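You operate a simulated robot arm through the tools that you are given. There is no shell and no other tool. Be economical: measure what you need, move in short steps, check, and stop when the job is done.

Carry out the task below with a simulated robot arm. There is one attempt and no reset: what you move stays moved.

TASK
Push the white lid shut.
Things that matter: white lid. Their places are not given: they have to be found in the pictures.

It is judged by the outcome, as a careful person would: the job done as asked, and still so three seconds after it is handed in. It fails if anything else is knocked over, pushed out of place, dropped, spilled or broken.

THE ROBOT
A 6-joint arm with a two-finger parallel gripper, fixed in place. Base frame: the origin is at the foot of the arm, x ahead of it, y to its left, z up. Lengths are in mm, angles in degrees, forces in N, time in s.
Its first joint turns from -66.0 to 66.0 degrees. Payload 2.9 kg.
Tool frame: the origin (TCP) lies between the finger pads and is the grasp point; the fingertips stand 30 mm ahead of it; z points along the fingers, y is the line along which they close. The gripper opens to 110 mm. The fingers are 20 mm wide and 10 mm thick; the gripper's body (48 by 112 mm) begins 55 mm behind the TCP.
Orientation is told as [roll, pitch, yaw] about the base's x, y, z axes, in that order, counted from this pose: with the fingers straight down and closing along the base's y, the tool's x points along the base's -x, its y along +y and its z along -z.

THE INTERFACE
- The arm moves only by the tool jog_arm. Its argument "steps" is a list of rows, each a list of 7 numbers: the turn, a rotation vector about the tool's x, y, z in units of 6 degrees (1.0 is 6 degrees), then the shift along the tool's x, y, z in units of 40 mm (1.0 is 40 mm), then the finger opening in mm, from 0 to 110. In form: [[rx, ry, rz, tx, ty, tz, grip], ...]. A call has 1 to 10 rows; each row shifts and turns the commanded pose from where the row before left it, along the tool's axes as they then stand. A call with a number of a shift or a turn outside -1 to 1 is refused whole. A row lasts 0.2 s, in which the tool goes at most 50 mm and 8.6 degrees; a call with a longer step from one row to the next is refused whole, and so is a gripper value outside its range. A pose out of reach is approached as far as the arm can. The call stops where the force on the tool passes 40 N (or 10 N more than at its start, if that is more) or the arm is blocked; 0.2 s more then pass. The fingers move at their own pace (about 108 mm/s each) and stop on an object; they squeeze with about 24 N. The grip force told is the motor's: it shows also when the fingers shut on nothing. Time passes only in rows, and 0.2 s behind the last, so rows that do not move let the fingers close. It gives the time, the measured TCP pose, the force on the tool (base axes), the opening and the grip force at its end, in the units of the frame above (readings bear some noise), and new pictures: "views" is both (left out), scene, wrist or none.
- Cameras (640 x 400 px; columns grow to the right, rows downward): "scene" is fixed at [50.3, 410.9, 1409.5]; the picture's right is [-0.95, -0.32, 0.00], its down [-0.10, 0.30, -0.95] and it looks along [0.30, -0.90, -0.32] (base axes); focal length 329 px, centre (320, 200). "wrist" rides on the gripper at [-36, 0, -57] in the tool frame; the picture's right is [0.00, -1.00, 0.00], its down [0.97, 0.00, -0.24] and it looks along [0.24, 0.00, 0.97] (tool axes); focal length 218 px, centre (320, 200).
- pixel_to_xyz(camera, pixels): there is no depth. For up to 12 entries [column, row, z] of the newest picture of that camera ("zoom" is the newest enlarged one), the place [x, y] in the base frame at which the ray of that pixel passes the height z, good to about 3 mm. No time passes.
- zoom(camera, box): a new picture of the part [left, top, right, bottom] of that camera's present view, enlarged. No time passes.
- close_job(): hands the job in; it is judged then, once.

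Work in short steps. Measure before you move; look again where a grasp or a placing could have gone wrong, and mend it. You have 60 turns and 120 pictures in all, the two below and enlarged ones among them. Open the gripper and draw the arm clear of the work before you hand the job in, unless the task says otherwise; then end with one line.

The tools are called as name(argument=value, ...) on one line, values as JSON. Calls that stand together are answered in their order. jog_arm: Moves the arm, as the interface text tells. Its arguments: {"type":"object","properties":{"steps":{"type":"array"},"views":{"type":"string","enum":["both","scene","wrist","none"]}},"required":["steps"]} The other tools are called the same way: pixel_to_xyz (camera, pixels) gives the place at which the rays of pixels pass given heights; zoom (camera, box) takes an enlarged picture of a part of a camera's view; close_job () hands the job in.

At the start:

```text
time: 0.0
ee_pos: [272.3, -344.0, 1147.0]
orientation: [0.1, 0.0, 0.0]
force: [-0.4, -0.6, 0.4]
opening: 110.0
finger_force: 0.1
```

scene: 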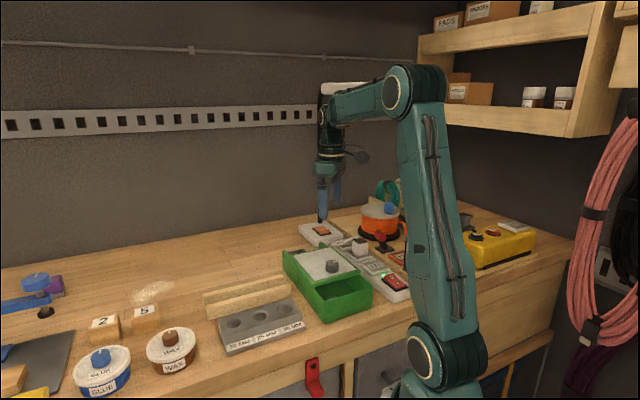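
wrist: 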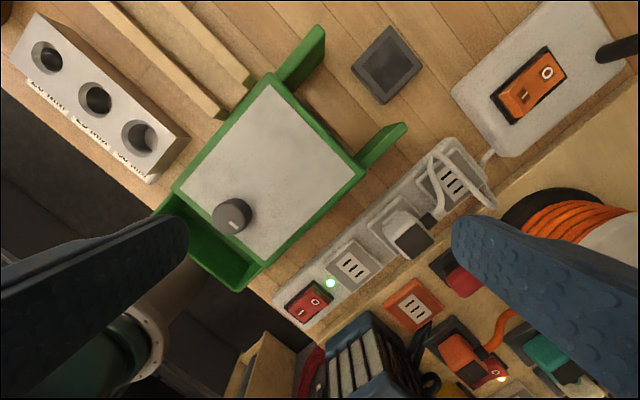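

The green box has a white sliding lid with a grey knob, and it is partly open. I'll zoom both cameras on it to see which way it slides.

zoom(camera="scene", box=[260, 210, 420, 330])

zoom(camera="wrist", box=[130, 10, 430, 310])

pixel_to_xyz(camera="wrist", pixels=[[231, 216, 1020], [268, 85, 1010], [362, 172, 1010], [178, 190, 1010], [265, 262, 1010], [152, 212, 1010], [240, 290, 1010], [322, 28, 1010], [402, 125, 1010]])

pixel_to_xyz(camera="scene", pixels=[[333, 266, 1020], [283, 252, 1010], [322, 290, 1010], [372, 278, 1010], [322, 321, 957], [373, 299, 957]])

```text
3.33 times, centred on (340, 270) of scene
```

zoom: 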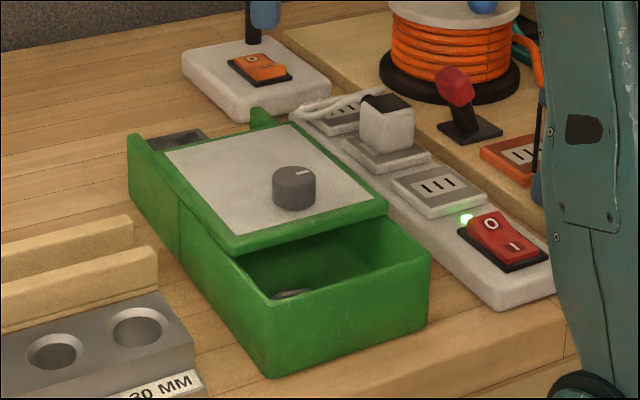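

```text
1.33 times, centred on (280, 160) of wrist
```

zoom: 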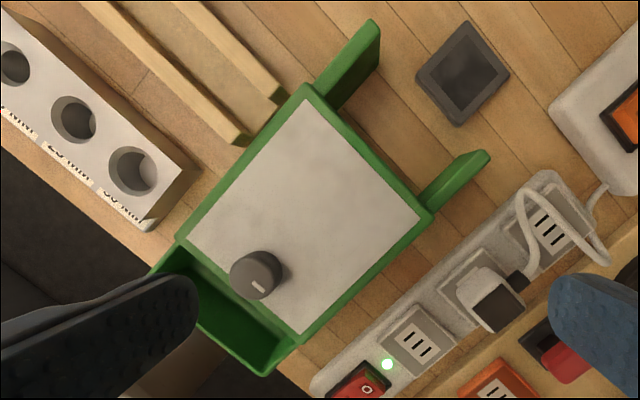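

```text
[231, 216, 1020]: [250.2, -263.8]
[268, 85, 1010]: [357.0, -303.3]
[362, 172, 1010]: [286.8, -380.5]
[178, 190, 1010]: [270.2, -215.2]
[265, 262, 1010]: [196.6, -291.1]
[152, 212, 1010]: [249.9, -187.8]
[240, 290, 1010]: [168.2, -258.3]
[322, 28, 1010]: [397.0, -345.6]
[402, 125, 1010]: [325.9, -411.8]
```

```text
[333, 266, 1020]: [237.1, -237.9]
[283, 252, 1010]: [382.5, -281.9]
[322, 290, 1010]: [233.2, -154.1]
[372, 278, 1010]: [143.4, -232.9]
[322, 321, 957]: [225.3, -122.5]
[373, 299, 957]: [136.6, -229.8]
```

The lid seems to slide towards the open front compartment, with rails behind it. I'll triangulate the heights of the knob, lid corners and box front from both cameras.

pixel_to_xyz(camera="scene", pixels=[[332, 262, 1020], [332, 262, 1060], [315, 285.5, 1000], [315, 285.5, 1040], [360, 272, 1000], [360, 272, 1040], [325.5, 299.5, 980], [325.5, 299.5, 1020], [372, 289, 980], [372, 289, 1020]])

pixel_to_xyz(camera="wrist", pixels=[[231, 214, 1020], [231, 214, 1060], [174, 188, 1000], [174, 188, 1040], [265, 262, 1000], [265, 262, 1040], [152, 212, 980], [152, 212, 1020], [240, 290, 980], [240, 290, 1020], [268, 78, 1040], [364, 170, 1040]])

zoom(camera="scene", box=[275, 230, 355, 280])

zoom(camera="scene", box=[300, 260, 380, 325])

```text
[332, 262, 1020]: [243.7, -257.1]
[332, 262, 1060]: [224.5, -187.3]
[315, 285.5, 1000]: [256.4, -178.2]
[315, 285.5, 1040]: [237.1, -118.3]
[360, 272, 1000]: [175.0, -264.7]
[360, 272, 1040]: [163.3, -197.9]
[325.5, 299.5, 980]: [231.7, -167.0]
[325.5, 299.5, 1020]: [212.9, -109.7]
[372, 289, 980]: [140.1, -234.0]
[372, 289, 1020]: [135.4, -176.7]
```

```text
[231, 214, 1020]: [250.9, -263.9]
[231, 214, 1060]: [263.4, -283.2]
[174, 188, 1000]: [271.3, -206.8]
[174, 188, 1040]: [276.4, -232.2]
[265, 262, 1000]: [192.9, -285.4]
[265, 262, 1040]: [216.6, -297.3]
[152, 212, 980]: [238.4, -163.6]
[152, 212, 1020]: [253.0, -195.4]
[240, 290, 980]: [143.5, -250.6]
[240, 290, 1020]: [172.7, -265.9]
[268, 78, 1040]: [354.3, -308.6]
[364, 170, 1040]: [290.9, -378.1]
```

```text
8.00 times, centred on (315, 255) of scene
```

zoom: 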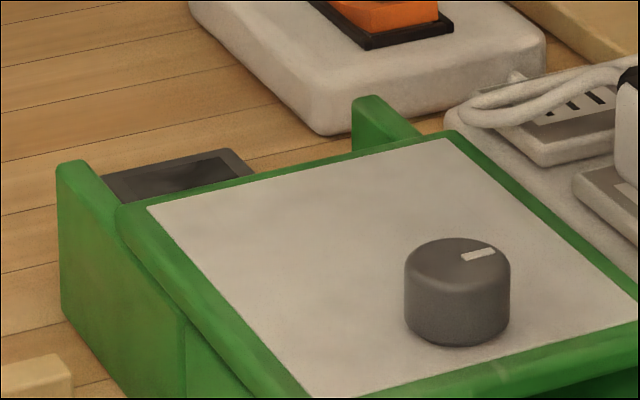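

```text
6.15 times, centred on (340, 292) of scene
```

zoom: 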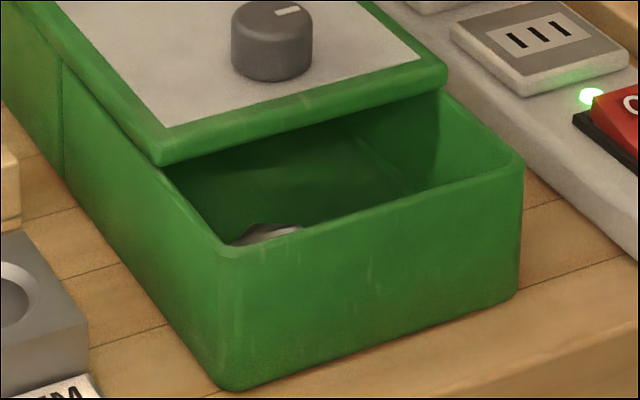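

Triangulated positions:
- **Knob:** about (248,-262), top z≈1017.
- **Lid:** top z≈988, near corners about (265,-198) and (181,-282).
- **Box front:** about 46 mm beyond the lid's near edge, along (-0.69, 0.72).

At my current height I'll close the fingers, yaw 46° to line up with the slide, and shift to above a point behind the knob.

jog_arm(steps=[[0, 0, 0.96, 0, 0, 0, 0], [0, 0, 0.96, 0, 0, 0, 0], [0, 0, 0.96, 0, 0, 0, 0], [0, 0, 0.96, 0, 0, 0, 0], [0, 0, 0.96, 0, 0, 0, 0], [0, 0, 0.96, 0, 0, 0, 0], [0, 0, 0.96, 0, 0, 0, 0], [0, 0, 0.96, 0, 0, 0, 0], [0, 0, 0, 0.5, 0.5, 0, 0], [0, 0, 0, 0.4, 0.48, 0, 0]])

```text
time: 2.2
ee_pos: [276.3, -292.1, 1148.7]
orientation: [0.0, 0.1, -46.1]
force: [-0.1, 0.5, 0.1]
opening: 0.1
finger_force: 23.8
```

scene: 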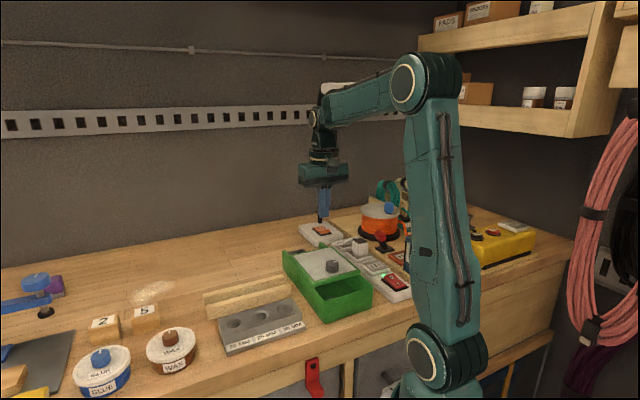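
wrist: 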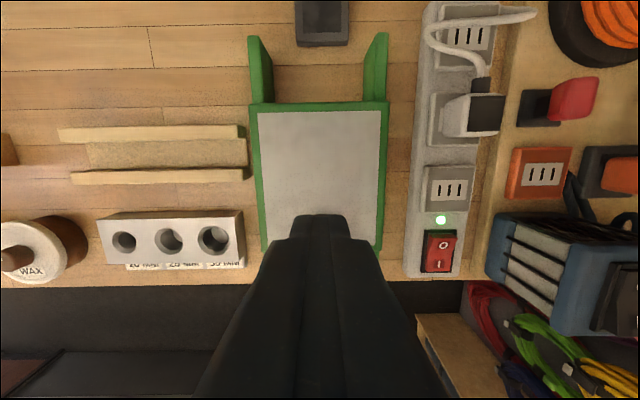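

The lid edges in the wrist view (columns 250–388) are square to the tool and centred on it. I'll descend behind the knob, stopping with the tips about 10 mm above the lid.

jog_arm(steps=[[0, 0, 0, 0, 0, 0.8, 0], [0, 0, 0, 0, 0, 0.8, 0], [0, 0, 0, 0, 0, 0.6, 0], [0, 0, 0, 0, 0, 0.4, 0], [0, 0, 0, 0, 0, 0.4, 0], [0, 0, 0, 0, 0, 0, 0]], views="none")

zoom(camera="scene", box=[270, 210, 390, 330])

```text
time: 3.6
ee_pos: [276.9, -289.7, 1026.4]
orientation: [0.0, 0.0, -46.2]
force: [-0.4, 0.7, -0.7]
opening: 0.0
finger_force: 24.0
```

```text
3.33 times, centred on (330, 270) of scene
```

zoom: 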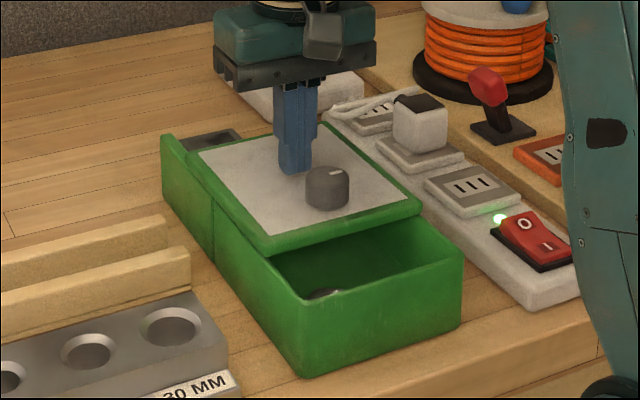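

The fingers are behind the knob with the tips just above the lid. I'll push along tool +x (the slide direction) in small steps.

jog_arm(steps=[[0, 0, 0, 0.25, 0, 0, 0], [0, 0, 0, 0.25, 0, 0, 0], [0, 0, 0, 0.15, 0, 0, 0], [0, 0, 0, 0.15, 0, 0, 0], [0, 0, 0, 0.15, 0, 0, 0], [0, 0, 0, 0.15, 0, 0, 0]], views="none")

zoom(camera="scene", box=[270, 210, 390, 330])

```text
time: 5.0
ee_pos: [246.1, -258.9, 1024.9]
orientation: [0.0, 0.0, -46.1]
force: [0.0, -0.2, -0.1]
opening: 0.1
finger_force: 24.0
```

```text
3.33 times, centred on (330, 270) of scene
```

zoom: 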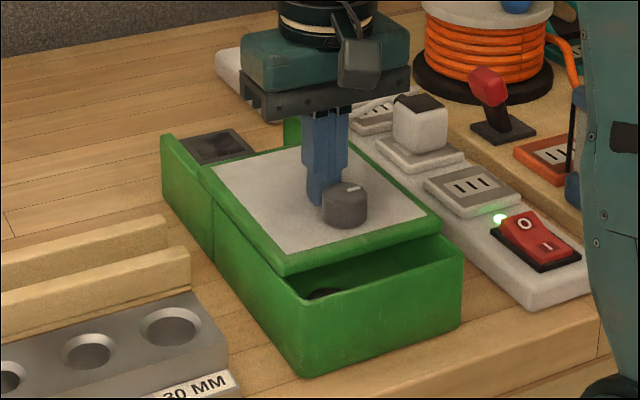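

The lid slides freely and the box hasn't moved. Its near corner has gone from (265,252) to (283,275), with roughly 25–30 mm left.

jog_arm(steps=[[0, 0, 0, 0.12, 0, 0, 0], [0, 0, 0, 0.12, 0, 0, 0], [0, 0, 0, 0.12, 0, 0, 0], [0, 0, 0, 0.12, 0, 0, 0]], views="none")

zoom(camera="scene", box=[270, 210, 390, 330])

```text
time: 6.0
ee_pos: [231.8, -247.0, 1026.0]
orientation: [0.0, 0.1, -46.1]
force: [0.6, -0.4, -0.4]
opening: 0.0
finger_force: 24.2
```

```text
3.33 times, centred on (330, 270) of scene
```

zoom: 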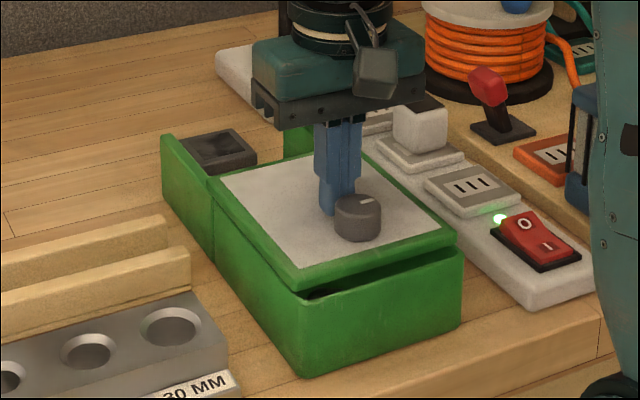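

About 8–10 mm is left. I'll finish with 2 mm steps and watch the force for the end stop.

jog_arm(steps=[[0, 0, 0, 0.06, 0, 0, 0], [0, 0, 0, 0.06, 0, 0, 0], [0, 0, 0, 0.06, 0, 0, 0]], views="none")

zoom(camera="scene", box=[300, 250, 390, 325])

```text
time: 6.8
ee_pos: [226.5, -240.2, 1026.8]
orientation: [0.0, 0.1, -46.1]
force: [-0.2, -0.8, 0.4]
opening: 0.0
finger_force: 24.4
```

```text
5.33 times, centred on (345, 288) of scene
```

zoom: 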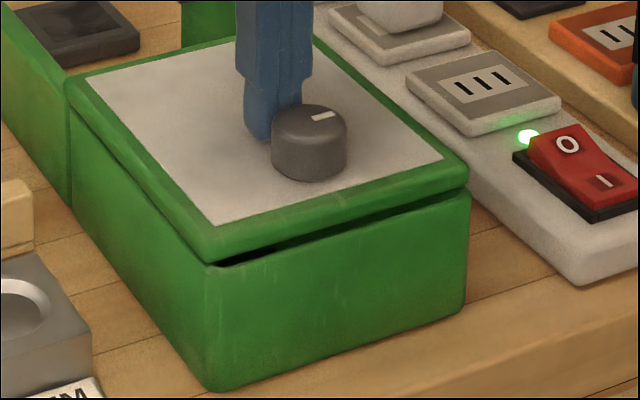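

A thin gap is still open. I'll keep going in small steps.

jog_arm(steps=[[0, 0, 0, 0.04, 0, 0, 0], [0, 0, 0, 0.04, 0, 0, 0], [0, 0, 0, 0, 0, 0, 0]], views="none")

zoom(camera="scene", box=[300, 250, 390, 325])

```text
time: 7.6
ee_pos: [224.5, -237.1, 1025.3]
orientation: [-0.1, -0.1, -46.1]
force: [0.8, -0.5, 0.4]
opening: 0.0
finger_force: 24.3
```

```text
5.33 times, centred on (345, 288) of scene
```

zoom: 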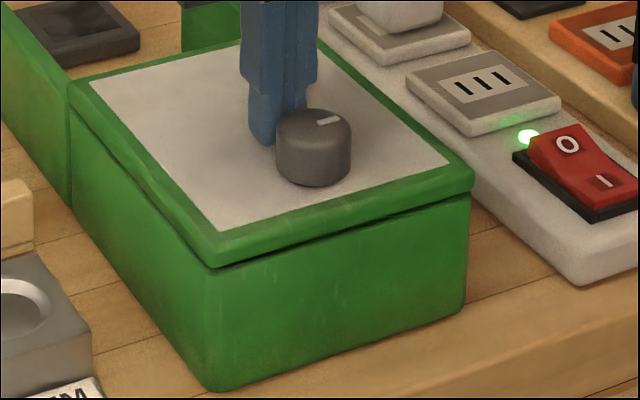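

The lid is almost flush and there's no stop force yet. I'll take 1 mm steps and check again.

jog_arm(steps=[[0, 0, 0, 0.03, 0, 0, 0], [0, 0, 0, 0.03, 0, 0, 0], [0, 0, 0, 0, 0, 0, 0]], views="none")

zoom(camera="scene", box=[300, 250, 390, 325])

```text
time: 8.4
ee_pos: [222.6, -237.1, 1026.7]
orientation: [0.0, -0.2, -46.1]
force: [12.2, -6.5, -5.5]
opening: 0.0
finger_force: 24.3
```

```text
5.33 times, centred on (345, 288) of scene
```

zoom: 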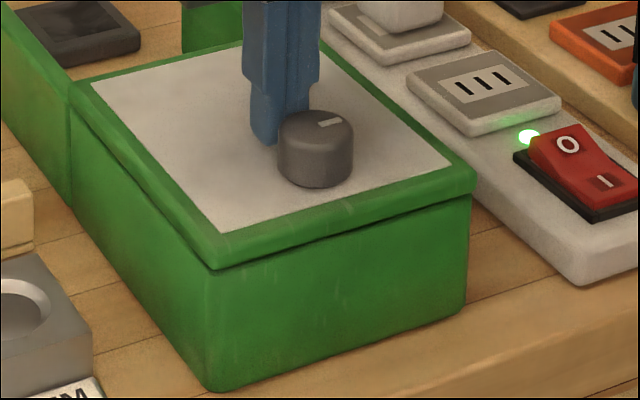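

The force rose to about 14 N, so the end stop is reached. The lid is flush with the box front and the box hasn't moved. I'll back off from the knob, rise clear and check.

jog_arm(steps=[[0, 0, 0, -0.2, 0, 0, 0], [0, 0, 0, -0.3, 0, 0, 0], [0, 0, 0, 0, 0, -0.5, 0], [0, 0, 0, 0, 0, -0.9, 0], [0, 0, 0, 0, 0, -0.9, 0], [0, 0, 0, 0, 0, -0.9, 0], [0, 0, 0, -0.6, 0, -0.3, 60], [0, 0, 0, -0.9, 0, 0, 110], [0, 0, 0, -0.9, 0, 0, 110], [0, 0, 0, 0, 0, 0, 110]])

zoom(camera="scene", box=[270, 230, 390, 325])

```text
time: 10.6
ee_pos: [303.5, -316.6, 1166.9]
orientation: [-0.1, 0.1, -46.0]
force: [-0.3, -0.2, -0.3]
opening: 110.2
finger_force: 0.1
```

scene: 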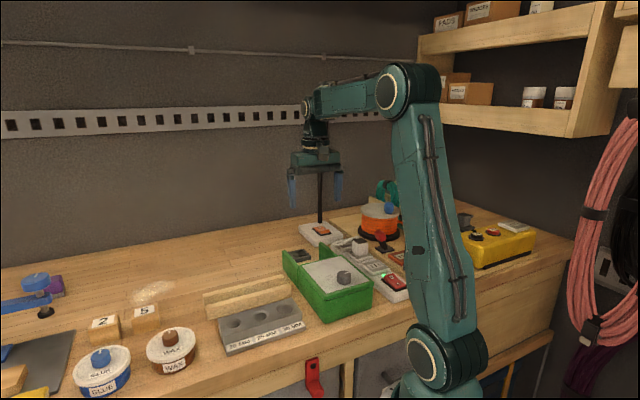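
wrist: 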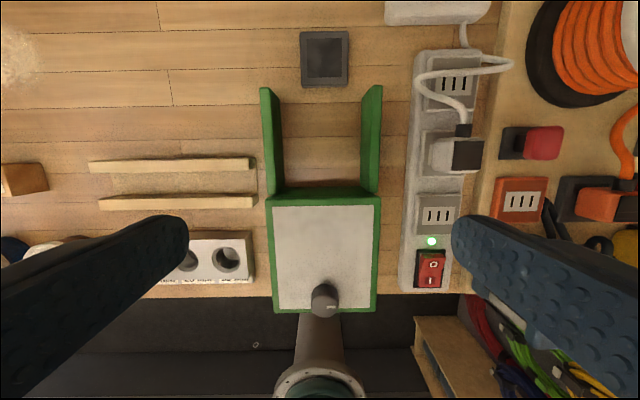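

```text
4.21 times, centred on (330, 278) of scene
```

zoom: 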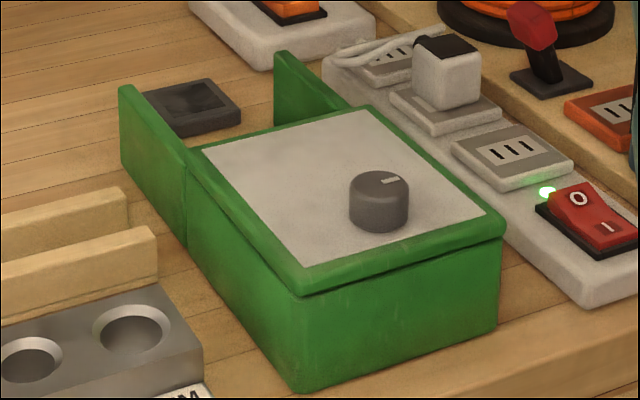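

The lid is fully shut, nothing else has moved, and the arm is clear with the gripper open.

close_job()

```text
The job is handed in.
```

The white lid is pushed fully shut against its end stop; nothing else was disturbed, and I've handed the job in.
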